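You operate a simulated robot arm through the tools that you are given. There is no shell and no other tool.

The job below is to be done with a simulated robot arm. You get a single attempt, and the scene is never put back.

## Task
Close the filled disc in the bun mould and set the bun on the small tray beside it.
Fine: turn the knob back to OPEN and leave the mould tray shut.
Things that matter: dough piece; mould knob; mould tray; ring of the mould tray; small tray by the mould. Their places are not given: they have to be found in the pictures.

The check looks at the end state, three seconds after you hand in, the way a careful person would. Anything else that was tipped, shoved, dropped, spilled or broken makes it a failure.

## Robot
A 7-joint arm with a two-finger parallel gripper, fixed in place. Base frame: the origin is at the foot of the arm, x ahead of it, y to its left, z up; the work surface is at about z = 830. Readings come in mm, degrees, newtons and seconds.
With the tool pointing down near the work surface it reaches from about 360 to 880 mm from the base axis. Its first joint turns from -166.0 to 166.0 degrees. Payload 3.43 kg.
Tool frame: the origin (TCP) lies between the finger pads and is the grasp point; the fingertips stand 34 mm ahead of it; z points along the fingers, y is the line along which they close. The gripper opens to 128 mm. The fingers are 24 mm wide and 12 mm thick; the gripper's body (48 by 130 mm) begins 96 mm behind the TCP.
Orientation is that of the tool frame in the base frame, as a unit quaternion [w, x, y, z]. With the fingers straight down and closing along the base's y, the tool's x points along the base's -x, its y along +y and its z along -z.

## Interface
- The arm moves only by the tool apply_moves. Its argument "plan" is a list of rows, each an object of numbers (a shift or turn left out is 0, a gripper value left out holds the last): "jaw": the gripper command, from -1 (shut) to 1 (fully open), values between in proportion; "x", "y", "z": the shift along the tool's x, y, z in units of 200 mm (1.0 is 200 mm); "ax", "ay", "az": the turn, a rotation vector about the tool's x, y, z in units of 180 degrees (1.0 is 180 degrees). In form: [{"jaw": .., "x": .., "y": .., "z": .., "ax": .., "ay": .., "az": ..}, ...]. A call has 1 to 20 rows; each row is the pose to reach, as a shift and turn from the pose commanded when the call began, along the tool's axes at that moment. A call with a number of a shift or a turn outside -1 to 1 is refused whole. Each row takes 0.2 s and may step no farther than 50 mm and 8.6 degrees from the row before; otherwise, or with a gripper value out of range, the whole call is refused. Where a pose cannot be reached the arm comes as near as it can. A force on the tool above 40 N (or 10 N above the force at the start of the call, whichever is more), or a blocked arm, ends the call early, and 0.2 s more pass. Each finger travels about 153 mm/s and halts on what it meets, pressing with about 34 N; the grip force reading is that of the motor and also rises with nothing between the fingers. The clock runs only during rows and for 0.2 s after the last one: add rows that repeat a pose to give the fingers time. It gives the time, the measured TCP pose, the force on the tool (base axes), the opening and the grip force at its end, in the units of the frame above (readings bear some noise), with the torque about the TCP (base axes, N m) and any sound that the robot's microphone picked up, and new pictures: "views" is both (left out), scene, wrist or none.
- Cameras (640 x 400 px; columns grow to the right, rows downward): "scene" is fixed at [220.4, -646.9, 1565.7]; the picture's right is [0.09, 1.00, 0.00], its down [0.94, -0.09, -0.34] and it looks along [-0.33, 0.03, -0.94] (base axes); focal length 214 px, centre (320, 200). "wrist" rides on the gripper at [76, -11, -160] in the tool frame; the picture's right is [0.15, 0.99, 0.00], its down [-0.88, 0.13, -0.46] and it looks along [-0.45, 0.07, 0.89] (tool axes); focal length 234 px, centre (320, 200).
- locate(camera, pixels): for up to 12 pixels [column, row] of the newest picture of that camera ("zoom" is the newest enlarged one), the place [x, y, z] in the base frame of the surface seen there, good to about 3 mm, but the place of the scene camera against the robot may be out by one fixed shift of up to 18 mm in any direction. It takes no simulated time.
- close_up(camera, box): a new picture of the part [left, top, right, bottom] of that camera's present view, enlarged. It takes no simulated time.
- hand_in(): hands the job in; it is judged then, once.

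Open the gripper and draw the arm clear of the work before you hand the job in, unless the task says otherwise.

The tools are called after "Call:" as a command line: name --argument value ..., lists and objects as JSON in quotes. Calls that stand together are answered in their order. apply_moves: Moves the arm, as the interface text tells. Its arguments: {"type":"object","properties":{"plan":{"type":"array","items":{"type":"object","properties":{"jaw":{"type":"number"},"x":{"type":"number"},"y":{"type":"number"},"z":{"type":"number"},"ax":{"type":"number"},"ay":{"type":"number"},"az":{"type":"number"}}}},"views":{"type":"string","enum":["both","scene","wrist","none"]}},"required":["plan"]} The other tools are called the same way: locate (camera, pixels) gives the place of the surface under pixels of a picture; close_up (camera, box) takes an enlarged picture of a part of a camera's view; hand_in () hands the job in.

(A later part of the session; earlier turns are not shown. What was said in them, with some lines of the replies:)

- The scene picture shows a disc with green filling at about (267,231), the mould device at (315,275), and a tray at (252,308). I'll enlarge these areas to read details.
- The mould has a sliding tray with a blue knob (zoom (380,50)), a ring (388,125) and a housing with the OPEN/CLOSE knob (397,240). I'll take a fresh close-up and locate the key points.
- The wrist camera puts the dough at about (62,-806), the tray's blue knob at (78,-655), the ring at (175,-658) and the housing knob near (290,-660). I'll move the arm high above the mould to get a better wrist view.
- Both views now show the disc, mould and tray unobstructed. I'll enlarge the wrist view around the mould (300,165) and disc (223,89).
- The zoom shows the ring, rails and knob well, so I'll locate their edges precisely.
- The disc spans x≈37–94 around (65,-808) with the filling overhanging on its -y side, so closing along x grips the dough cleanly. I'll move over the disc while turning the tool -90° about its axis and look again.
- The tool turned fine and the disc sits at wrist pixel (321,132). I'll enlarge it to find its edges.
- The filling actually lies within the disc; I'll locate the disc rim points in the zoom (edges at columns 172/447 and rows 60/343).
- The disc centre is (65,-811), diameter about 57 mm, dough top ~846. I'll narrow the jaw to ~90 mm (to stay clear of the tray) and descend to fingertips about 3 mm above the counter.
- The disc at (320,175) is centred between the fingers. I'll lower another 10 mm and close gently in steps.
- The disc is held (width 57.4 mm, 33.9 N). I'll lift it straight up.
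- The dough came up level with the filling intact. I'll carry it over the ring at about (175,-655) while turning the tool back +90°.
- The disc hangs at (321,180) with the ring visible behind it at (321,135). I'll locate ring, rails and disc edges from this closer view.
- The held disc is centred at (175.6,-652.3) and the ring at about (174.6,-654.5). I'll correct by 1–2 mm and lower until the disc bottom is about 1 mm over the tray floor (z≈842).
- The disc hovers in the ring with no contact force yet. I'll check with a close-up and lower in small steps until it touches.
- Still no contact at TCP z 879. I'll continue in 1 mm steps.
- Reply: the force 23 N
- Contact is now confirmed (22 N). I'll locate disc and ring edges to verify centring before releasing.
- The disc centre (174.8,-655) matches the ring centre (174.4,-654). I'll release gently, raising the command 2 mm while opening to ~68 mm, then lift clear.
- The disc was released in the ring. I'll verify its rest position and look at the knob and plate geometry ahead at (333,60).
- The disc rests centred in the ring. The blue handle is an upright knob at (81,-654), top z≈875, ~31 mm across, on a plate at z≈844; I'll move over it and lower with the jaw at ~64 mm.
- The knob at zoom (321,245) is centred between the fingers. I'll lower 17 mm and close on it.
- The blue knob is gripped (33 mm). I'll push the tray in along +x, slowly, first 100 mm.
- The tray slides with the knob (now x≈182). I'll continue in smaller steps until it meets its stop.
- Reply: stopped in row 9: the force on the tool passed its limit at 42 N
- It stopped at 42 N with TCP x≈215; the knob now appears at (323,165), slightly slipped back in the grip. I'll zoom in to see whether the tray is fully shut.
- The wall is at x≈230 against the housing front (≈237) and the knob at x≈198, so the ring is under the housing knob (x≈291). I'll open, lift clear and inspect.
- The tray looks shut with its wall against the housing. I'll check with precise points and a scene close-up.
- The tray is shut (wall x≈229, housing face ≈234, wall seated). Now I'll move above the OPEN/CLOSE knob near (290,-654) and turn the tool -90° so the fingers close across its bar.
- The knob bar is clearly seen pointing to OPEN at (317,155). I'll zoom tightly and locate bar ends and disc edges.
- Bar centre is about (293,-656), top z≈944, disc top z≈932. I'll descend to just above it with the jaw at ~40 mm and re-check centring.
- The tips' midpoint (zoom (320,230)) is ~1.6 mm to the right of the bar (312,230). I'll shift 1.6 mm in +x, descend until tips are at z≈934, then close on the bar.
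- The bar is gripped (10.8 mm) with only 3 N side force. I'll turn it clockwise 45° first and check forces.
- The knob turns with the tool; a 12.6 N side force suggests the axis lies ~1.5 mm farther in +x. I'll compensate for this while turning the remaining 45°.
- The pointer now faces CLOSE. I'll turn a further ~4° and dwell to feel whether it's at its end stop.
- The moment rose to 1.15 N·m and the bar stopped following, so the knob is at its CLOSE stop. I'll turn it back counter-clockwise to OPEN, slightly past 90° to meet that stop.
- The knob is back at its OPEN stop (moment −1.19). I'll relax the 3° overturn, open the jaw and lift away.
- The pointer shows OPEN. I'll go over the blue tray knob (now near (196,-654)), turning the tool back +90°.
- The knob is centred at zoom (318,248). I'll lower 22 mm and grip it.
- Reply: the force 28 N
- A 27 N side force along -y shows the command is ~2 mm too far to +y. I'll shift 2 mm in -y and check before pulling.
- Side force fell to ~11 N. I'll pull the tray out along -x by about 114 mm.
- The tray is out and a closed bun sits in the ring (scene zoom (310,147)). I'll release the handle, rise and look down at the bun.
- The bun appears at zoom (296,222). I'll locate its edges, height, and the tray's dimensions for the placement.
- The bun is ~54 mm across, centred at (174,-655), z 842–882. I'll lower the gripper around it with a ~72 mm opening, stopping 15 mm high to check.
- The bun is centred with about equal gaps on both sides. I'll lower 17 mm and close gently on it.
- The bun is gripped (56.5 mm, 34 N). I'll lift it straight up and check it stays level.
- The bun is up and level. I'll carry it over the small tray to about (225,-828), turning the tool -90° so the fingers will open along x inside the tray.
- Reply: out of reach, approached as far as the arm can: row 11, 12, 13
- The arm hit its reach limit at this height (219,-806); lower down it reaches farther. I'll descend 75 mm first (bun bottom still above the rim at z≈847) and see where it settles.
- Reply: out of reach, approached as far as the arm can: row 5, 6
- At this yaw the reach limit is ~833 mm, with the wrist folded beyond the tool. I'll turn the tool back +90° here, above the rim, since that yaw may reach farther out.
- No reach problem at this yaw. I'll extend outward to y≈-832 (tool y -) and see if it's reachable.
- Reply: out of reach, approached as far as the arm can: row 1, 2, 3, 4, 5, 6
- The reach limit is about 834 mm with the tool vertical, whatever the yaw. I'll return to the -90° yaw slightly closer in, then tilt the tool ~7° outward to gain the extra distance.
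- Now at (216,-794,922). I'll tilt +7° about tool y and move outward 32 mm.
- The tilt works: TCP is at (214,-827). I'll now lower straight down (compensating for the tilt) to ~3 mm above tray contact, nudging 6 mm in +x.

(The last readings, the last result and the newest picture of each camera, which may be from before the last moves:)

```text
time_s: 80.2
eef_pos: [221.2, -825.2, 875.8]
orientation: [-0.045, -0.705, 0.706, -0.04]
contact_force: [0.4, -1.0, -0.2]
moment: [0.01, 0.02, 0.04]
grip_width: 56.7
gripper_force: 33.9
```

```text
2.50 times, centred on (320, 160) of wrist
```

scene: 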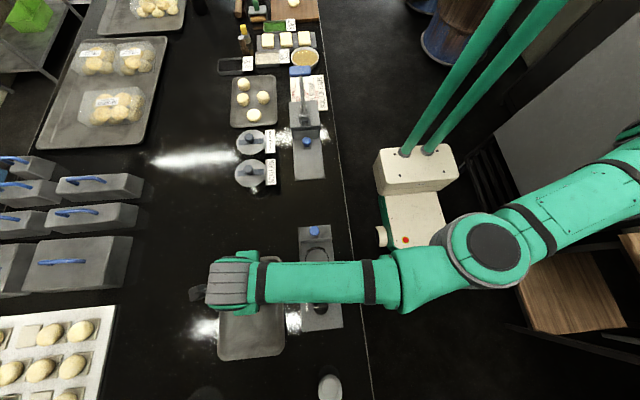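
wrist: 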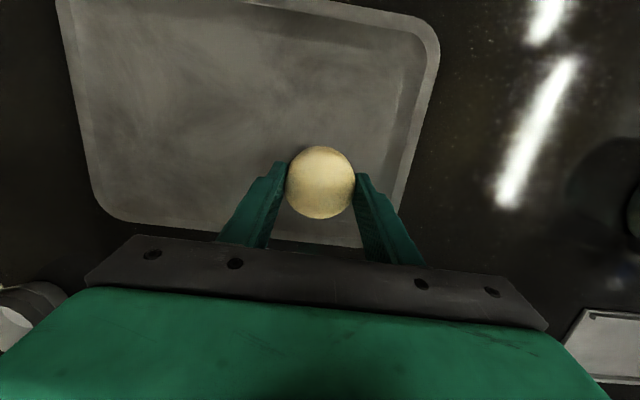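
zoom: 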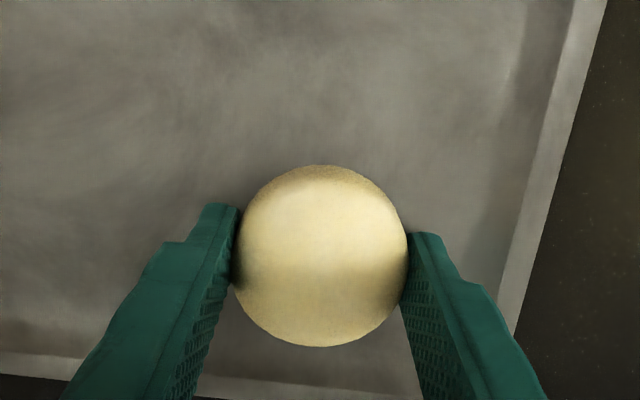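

The bun is inside the tray rim with room on both fingers. I'll lower in 1–2 mm steps until contact.

Call:
apply_moves --plan '[{"z": 0.005, "x": -0.0006}, {"z": 0.01, "x": -0.0012}, {"z": 0.01, "x": -0.0012}]' --views "none"

Call:
apply_moves --plan '[{"z": 0.005, "x": -0.0006}, {"z": 0.0075, "x": -0.001}, {"z": 0.0075, "x": -0.001}]' --views "none"

```text
time_s: 81.0
eef_pos: [220.9, -825.1, 874.7]
orientation: [-0.045, -0.705, 0.707, -0.04]
contact_force: [1.0, -0.4, 9.7]
moment: [0.22, -0.06, -0.02]
grip_width: 56.4
gripper_force: 34.6
```

```text
time_s: 81.8
eef_pos: [221.4, -825.2, 875.2]
orientation: [-0.045, -0.705, 0.706, -0.043]
contact_force: [1.2, -2.5, 26.4]
moment: [0.5, 0.03, 0.0]
grip_width: 56.5
gripper_force: 33.6
```

Contact is firm (26 N): the bun rests on the tray. I'll ease the command up 2 mm, open to ~68 mm slowly and lift straight up.

Call:
apply_moves --plan '[{"jaw": -0.25, "z": -0.006, "x": 0.0007}, {"jaw": -0.14, "z": -0.01, "x": 0.0012}, {"jaw": -0.08, "z": -0.01, "x": 0.0012}, {"jaw": 0.0, "z": -0.01, "x": 0.0012}, {"jaw": 0.06, "z": -0.01, "x": 0.0012}, {"jaw": 0.06, "z": -0.01, "x": 0.0012}]' --views "wrist"

Call:
close_up --camera "wrist" --box '[220, 80, 420, 240]'

```text
time_s: 83.2
eef_pos: [221.2, -825.8, 874.9]
orientation: [-0.044, -0.705, 0.707, -0.041]
contact_force: [-0.4, 0.4, 0.8]
moment: [0.02, -0.03, -0.01]
grip_width: 67.7
gripper_force: 0.0
```

wrist: 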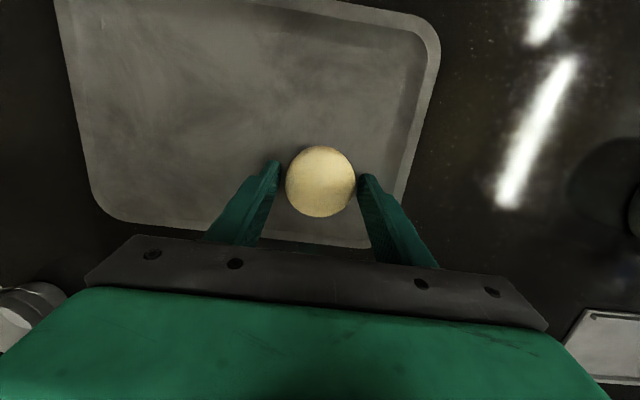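

```text
2.50 times, centred on (320, 160) of wrist
```

zoom: 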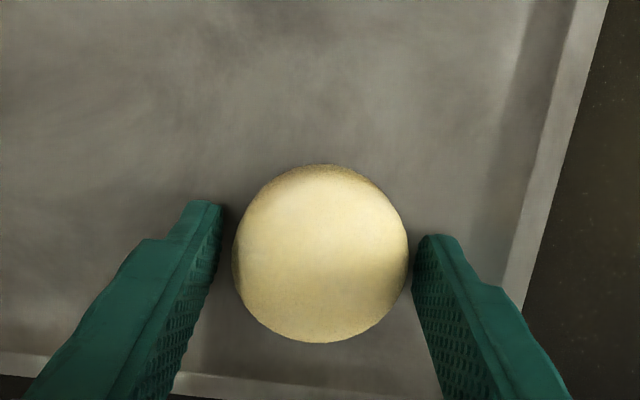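

The fingers are off the bun and it sits on the tray. I'll lift straight up 70 mm slowly.

Call:
apply_moves --plan '[{"z": -0.03, "x": 0.0037}, {"z": -0.08, "x": 0.0098}, {"z": -0.15, "x": 0.0184}, {"z": -0.23, "x": 0.0282}, {"z": -0.31, "x": 0.038}, {"z": -0.347, "x": 0.0426}, {"z": -0.347, "x": 0.0426}]'

Call:
close_up --camera "wrist" --box '[200, 40, 440, 240]'

```text
time_s: 84.8
eef_pos: [221.6, -825.2, 944.4]
orientation: [-0.044, -0.705, 0.706, -0.041]
contact_force: [-0.4, 0.5, -0.5]
moment: [0.0, -0.02, -0.03]
grip_width: 67.9
gripper_force: 0.0
```

scene: 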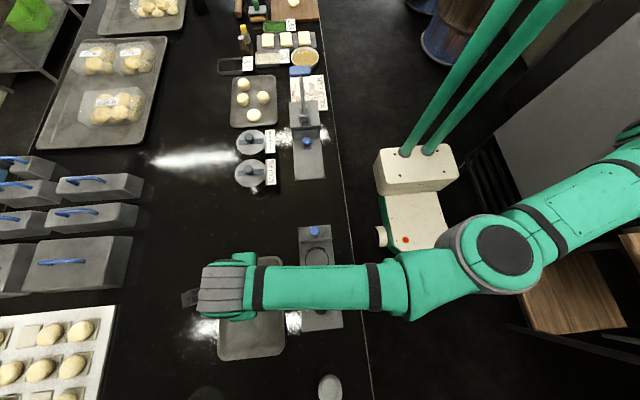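
wrist: 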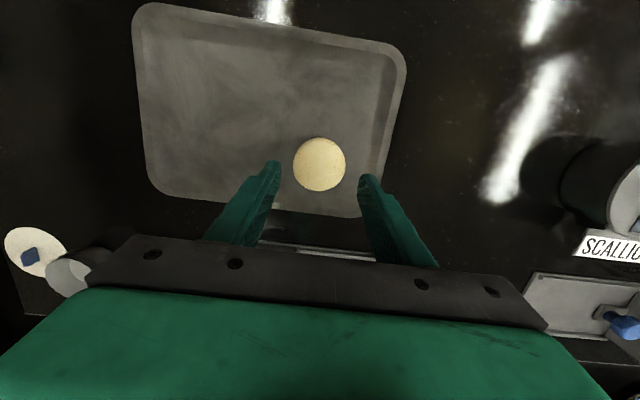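

```text
2.00 times, centred on (320, 140) of wrist
```

zoom: 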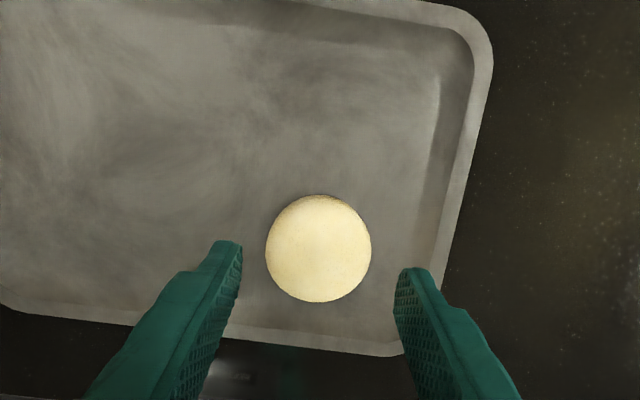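

The bun sits cleanly on the small tray at zoom (318,248). Now I'll retreat inward and up while removing the tilt, before shutting the mould tray.

Call:
apply_moves --plan '[{"x": -0.02, "y": 0.01, "z": -0.08, "ay": 0}, {"x": -0.09, "y": 0.06, "z": -0.15, "ay": -0.01}, {"x": -0.18, "y": 0.12, "z": -0.23, "ay": -0.02}, {"x": -0.27, "y": 0.18, "z": -0.3, "ay": -0.03}, {"x": -0.36, "y": 0.25, "z": -0.347, "ay": -0.04}, {"x": -0.36, "y": 0.25, "z": -0.347, "ay": -0.04}]' --views "scene"

Call:
close_up --camera "scene" --box '[210, 215, 350, 365]'

```text
time_s: 86.2
eef_pos: [172.5, -746.0, 1005.3]
orientation: [0.0, -0.706, 0.708, 0.004]
contact_force: [0.6, 0.3, 0.2]
moment: [0.0, -0.09, 0.01]
grip_width: 67.7
gripper_force: 0.1
```

scene: 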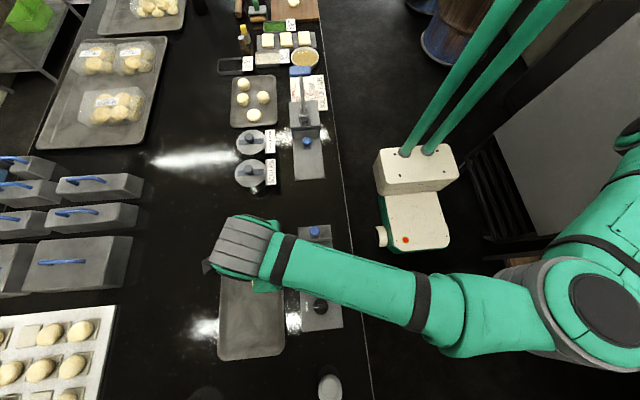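

```text
2.67 times, centred on (280, 290) of scene
```

zoom: 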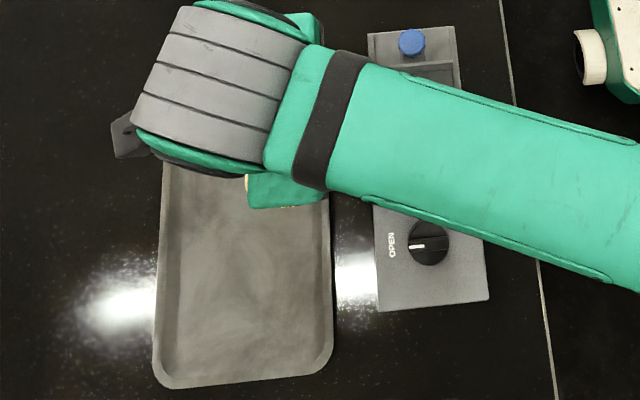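

Next I'll go above the blue handle at (82,-655), turning the tool back to close along y.

Call:
apply_moves --plan '[{"jaw": 0.0, "x": -0.0377, "y": 0.0377, "az": 0.0416}, {"x": -0.0754, "y": 0.0754, "az": 0.0833}, {"x": -0.113, "y": 0.113, "az": 0.125}, {"x": -0.151, "y": 0.151, "az": 0.1667}, {"x": -0.1885, "y": 0.1885, "az": 0.2083}, {"x": -0.226, "y": 0.226, "az": 0.25}, {"x": -0.264, "y": 0.264, "az": 0.2917}, {"x": -0.302, "y": 0.302, "az": 0.3333}, {"x": -0.339, "y": 0.339, "az": 0.375}, {"x": -0.377, "y": 0.377, "az": 0.4167}, {"x": -0.415, "y": 0.415, "az": 0.4583}, {"x": -0.4525, "y": 0.4525, "az": 0.5}, {"x": -0.4525, "y": 0.4525, "az": 0.5, "z": 0.15}, {"x": -0.4525, "y": 0.4525, "az": 0.5, "z": 0.3}, {"x": -0.4525, "y": 0.4525, "az": 0.5, "z": 0.42}, {"x": -0.4525, "y": 0.4525, "az": 0.5, "z": 0.5}, {"x": -0.4525, "y": 0.4525, "az": 0.5, "z": 0.5}]'

Call:
close_up --camera "wrist" --box '[220, 80, 420, 240]'

Call:
close_up --camera "scene" --box '[210, 240, 350, 370]'

```text
time_s: 89.8
eef_pos: [81.2, -654.5, 905.6]
orientation: [-0.002, 0.001, 1.0, 0.001]
contact_force: [0.2, -1.0, 0.4]
moment: [-0.04, 0.01, 0.0]
grip_width: 64.3
gripper_force: 0.0
```

scene: 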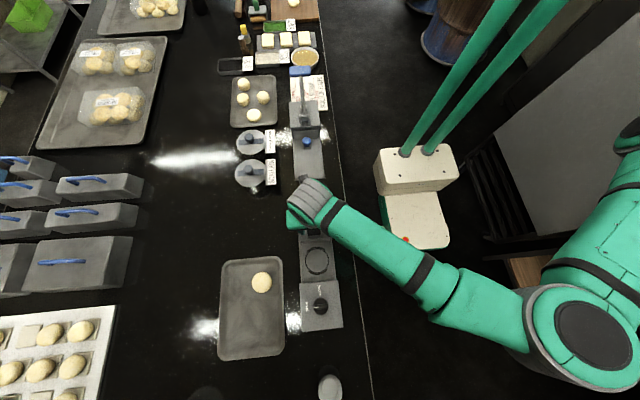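
wrist: 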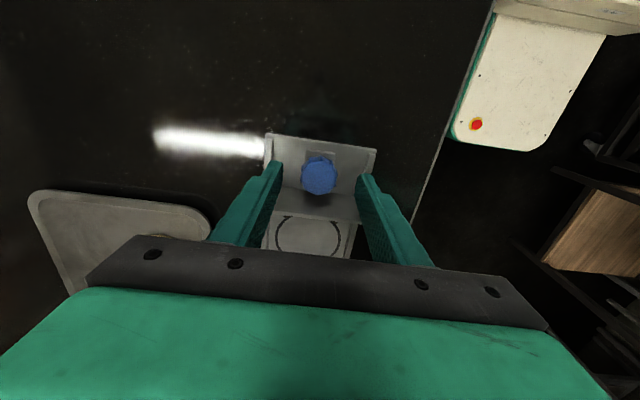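

```text
2.50 times, centred on (320, 160) of wrist
```

zoom: 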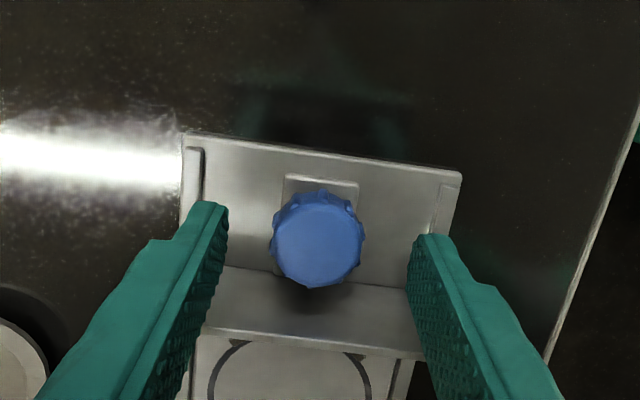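

```text
3.08 times, centred on (280, 305) of scene
```

zoom: 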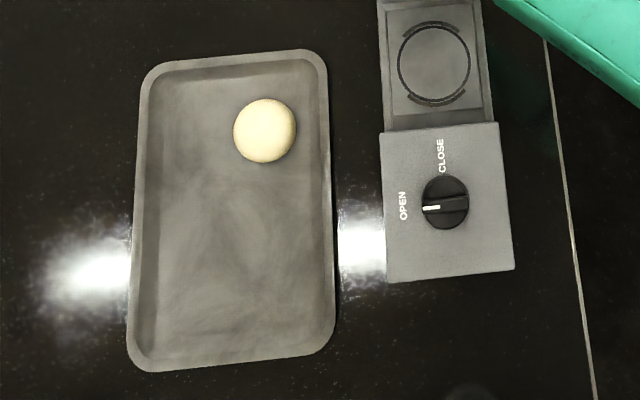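

The scene shows the bun resting on the tray and the knob at OPEN. I'll lower 22 mm with a ~1.5 mm correction and grip the blue handle.

Call:
apply_moves --plan '[{"jaw": 0.0, "x": 0.0075, "y": -0.0075, "z": 0.05}, {"jaw": 0.0, "x": 0.0075, "y": -0.0075, "z": 0.11}, {"jaw": -0.2, "x": 0.0075, "y": -0.0075, "z": 0.11}, {"jaw": -0.4, "x": 0.0075, "y": -0.0075, "z": 0.11}, {"jaw": -0.5, "x": 0.0075, "y": -0.0075, "z": 0.11}, {"jaw": -0.6, "x": 0.0075, "y": -0.0075, "z": 0.11}, {"jaw": -0.7, "x": 0.0075, "y": -0.0075, "z": 0.11}, {"jaw": -0.7, "x": 0.0075, "y": -0.0075, "z": 0.11}]' --views "wrist"

```text
time_s: 91.6
eef_pos: [78.9, -655.2, 883.9]
orientation: [-0.003, 0.002, 1.0, 0.003]
contact_force: [-0.4, 8.3, -0.8]
moment: [0.02, 0.01, 0.02]
grip_width: 33.5
gripper_force: 45.2
```

wrist: 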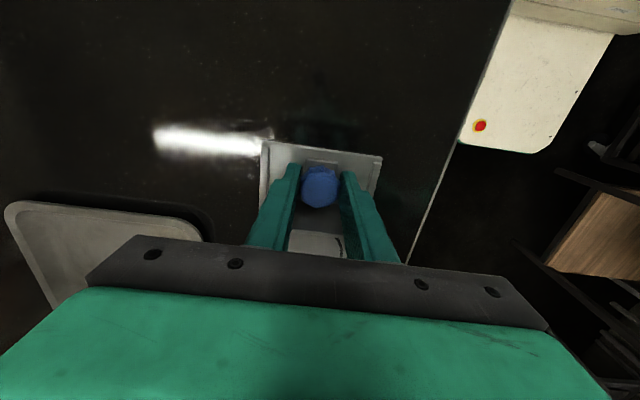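

The handle is gripped with little side force. I'll push the tray in by 108 mm.

Call:
apply_moves --plan '[{"x": -0.02}, {"x": -0.06}, {"x": -0.11}, {"x": -0.16}, {"x": -0.21}, {"x": -0.26}, {"x": -0.31}, {"x": -0.36}, {"x": -0.41}, {"x": -0.46}, {"x": -0.5}, {"x": -0.54}, {"x": -0.54}]' --views "wrist"

```text
time_s: 94.4
eef_pos: [188.3, -654.3, 883.4]
orientation: [-0.001, 0.001, 1.0, 0.003]
contact_force: [-0.4, 21.2, 3.9]
moment: [0.32, 0.18, 0.16]
grip_width: 33.5
gripper_force: 44.9
```

wrist: 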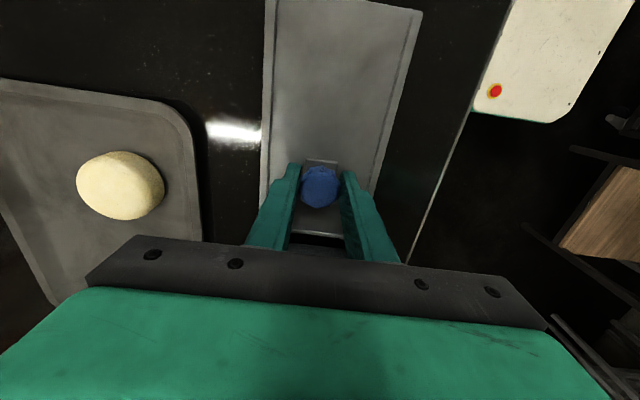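

Side force rose to 21 N, so I'll correct y by ~1 mm and continue in 2 mm steps until the tray meets its stop.

Call:
apply_moves --plan '[{"x": -0.005, "y": 0.005}, {"x": -0.015, "y": 0.006}, {"x": -0.025, "y": 0.006}, {"x": -0.035, "y": 0.006}, {"x": -0.045, "y": 0.006}, {"x": -0.05, "y": 0.006}, {"x": -0.055, "y": 0.006}, {"x": -0.06, "y": 0.006}, {"x": -0.06, "y": 0.006}]' --views "wrist"

```text
time_s: 96.4
eef_pos: [198.4, -654.6, 883.9]
orientation: [-0.004, 0.002, 1.0, 0.001]
contact_force: [-10.4, -8.3, 3.2]
moment: [-0.27, -0.3, -0.05]
grip_width: 33.5
gripper_force: 45.7
```

wrist: 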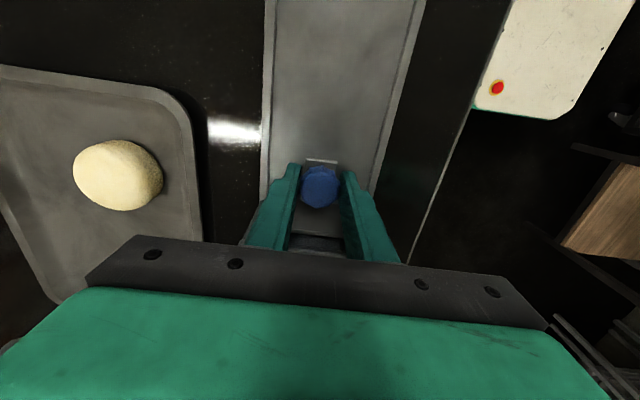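

The x force is building (-10 N), meaning it is meeting the stop. I'll press a further 2 mm to be sure.

Call:
apply_moves --plan '[{"x": -0.005}, {"x": -0.01}, {"x": -0.01}]' --views "wrist"

Call:
close_up --camera "wrist" --box '[230, 110, 410, 260]'

```text
time_s: 97.2
eef_pos: [198.7, -655.2, 882.6]
orientation: [-0.004, 0.003, 1.0, 0.001]
contact_force: [-28.1, -10.9, 8.0]
moment: [-0.31, 0.39, -0.22]
grip_width: 33.4
gripper_force: 44.8
```

wrist: 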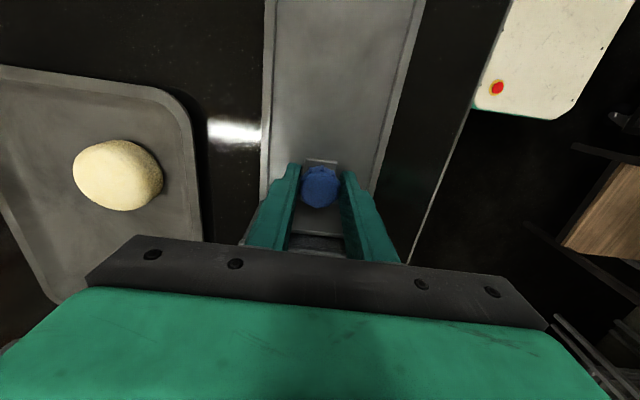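

```text
2.67 times, centred on (320, 185) of wrist
```

zoom: 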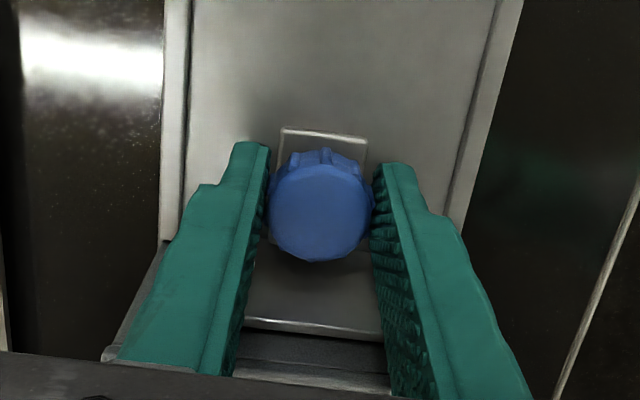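

The tray is firmly at its stop (-28 N, no further travel). I'll relax the push, open the jaw and lift straight up.

Call:
apply_moves --plan '[{"jaw": -0.7, "x": 0.012}, {"jaw": -0.4, "x": 0.012}, {"jaw": -0.1, "x": 0.012}, {"jaw": 0.0, "x": 0.012}, {"jaw": 0.0, "x": 0.012, "z": -0.06}, {"x": 0.012, "z": -0.14}, {"x": 0.012, "z": -0.25}, {"x": 0.012, "z": -0.38}, {"x": 0.012, "z": -0.52}, {"x": 0.012, "z": -0.66}, {"x": 0.012, "z": -0.8}, {"x": 0.012, "z": -0.8}]'

Call:
close_up --camera "wrist" --box '[220, 60, 400, 240]'

```text
time_s: 99.8
eef_pos: [201.5, -654.4, 1043.9]
orientation: [-0.003, 0.002, 1.0, 0.002]
contact_force: [-0.4, 0.8, -0.5]
moment: [-0.01, 0.0, -0.01]
grip_width: 63.9
gripper_force: 0.2
```

scene: 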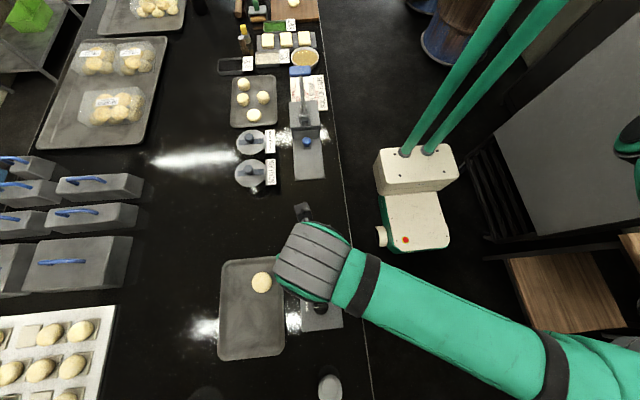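
wrist: 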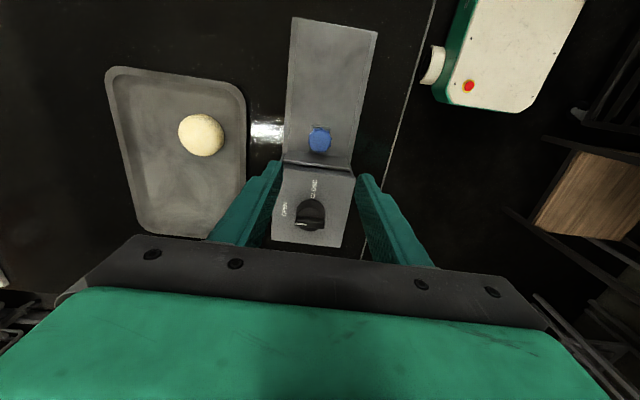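

```text
2.22 times, centred on (310, 150) of wrist
```

zoom: 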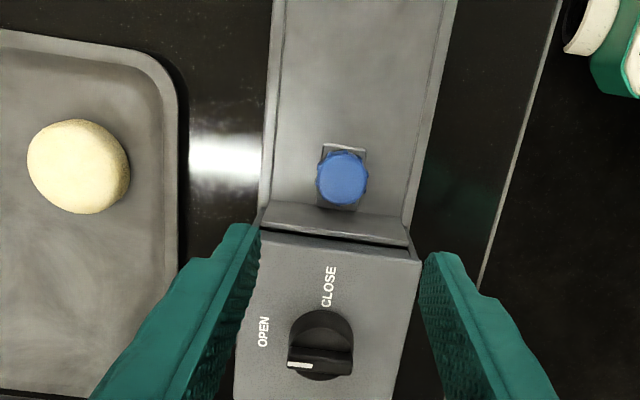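

Tray shut and knob on OPEN. I'll draw the arm up and away toward its starting area with the gripper open, then check the scene once more.

Call:
apply_moves --plan '[{"z": -0.15}, {"x": 0.1, "y": 0.05, "z": -0.3, "jaw": 0.3}, {"x": 0.25, "y": 0.13, "z": -0.4, "jaw": 0.6}, {"x": 0.4, "y": 0.22, "z": -0.5, "jaw": 1.0}, {"x": 0.55, "y": 0.31, "z": -0.6}, {"x": 0.7, "y": 0.4, "z": -0.65}, {"x": 0.85, "y": 0.45, "z": -0.7}, {"x": 0.95, "y": 0.45, "z": -0.75}, {"x": 0.95, "y": 0.45, "z": -0.75}]'

Call:
close_up --camera "scene" --box '[200, 210, 360, 370]'

Call:
close_up --camera "wrist" --box '[150, 60, 350, 250]'

```text
time_s: 101.8
eef_pos: [11.2, -566.9, 1195.7]
orientation: [-0.002, 0.003, 1.0, 0.002]
contact_force: [0.4, 0.3, 0.8]
moment: [0.0, -0.01, 0.01]
grip_width: 127.8
gripper_force: 0.1
```

scene: 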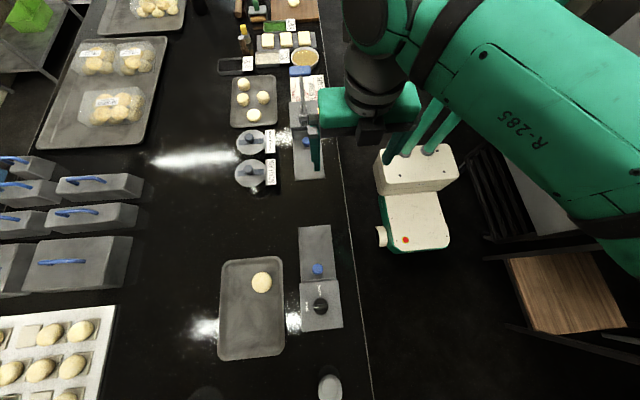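
wrist: 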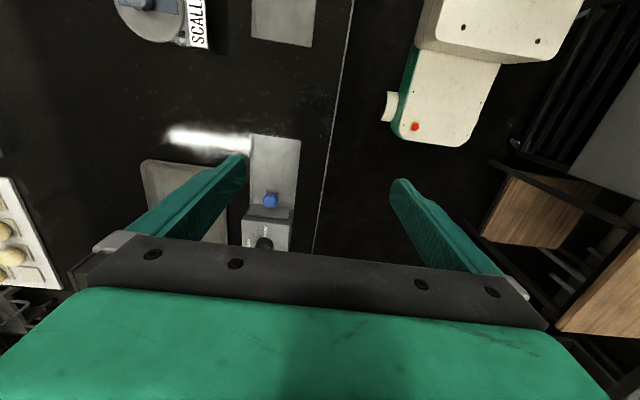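

```text
2.50 times, centred on (280, 290) of scene
```

zoom: 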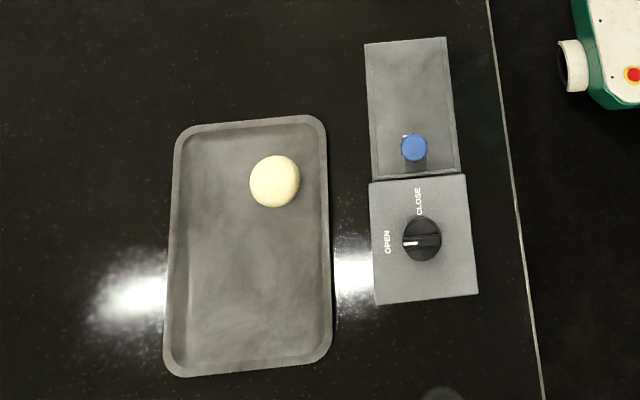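

```text
2.11 times, centred on (250, 155) of wrist
```

zoom: 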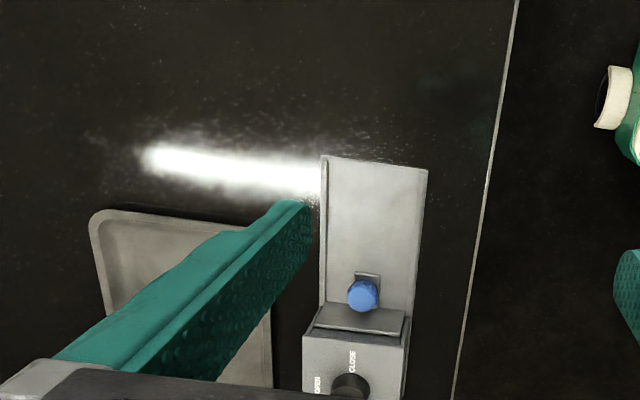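

The final pictures show the bun on the small tray at zoom (275,181), the mould tray shut, and the knob pointing to OPEN. Nothing else has moved, and the arm is clear with its gripper open, so I hand the job in.

Call:
hand_in

```text
The job is handed in.
```

The bun is formed and sitting on the small tray beside the mould. The mould tray is pushed shut to its stop, and the knob is back at OPEN. I've handed the job in; the result of the check hasn't come back.

- **Bun:** the mould closed the filled disc into a round bun. It rests on the tray floor towards the end and side nearest the mould, clear of the rim. I placed it there because the middle of the tray was beyond the arm's reach.
- **Knob:** I turned it until it met the stop at CLOSE, then back until it met the stop at OPEN.
- **Surroundings:** the last pictures show nothing else moved or tipped. The gripper is open and the arm is drawn clear of the work.
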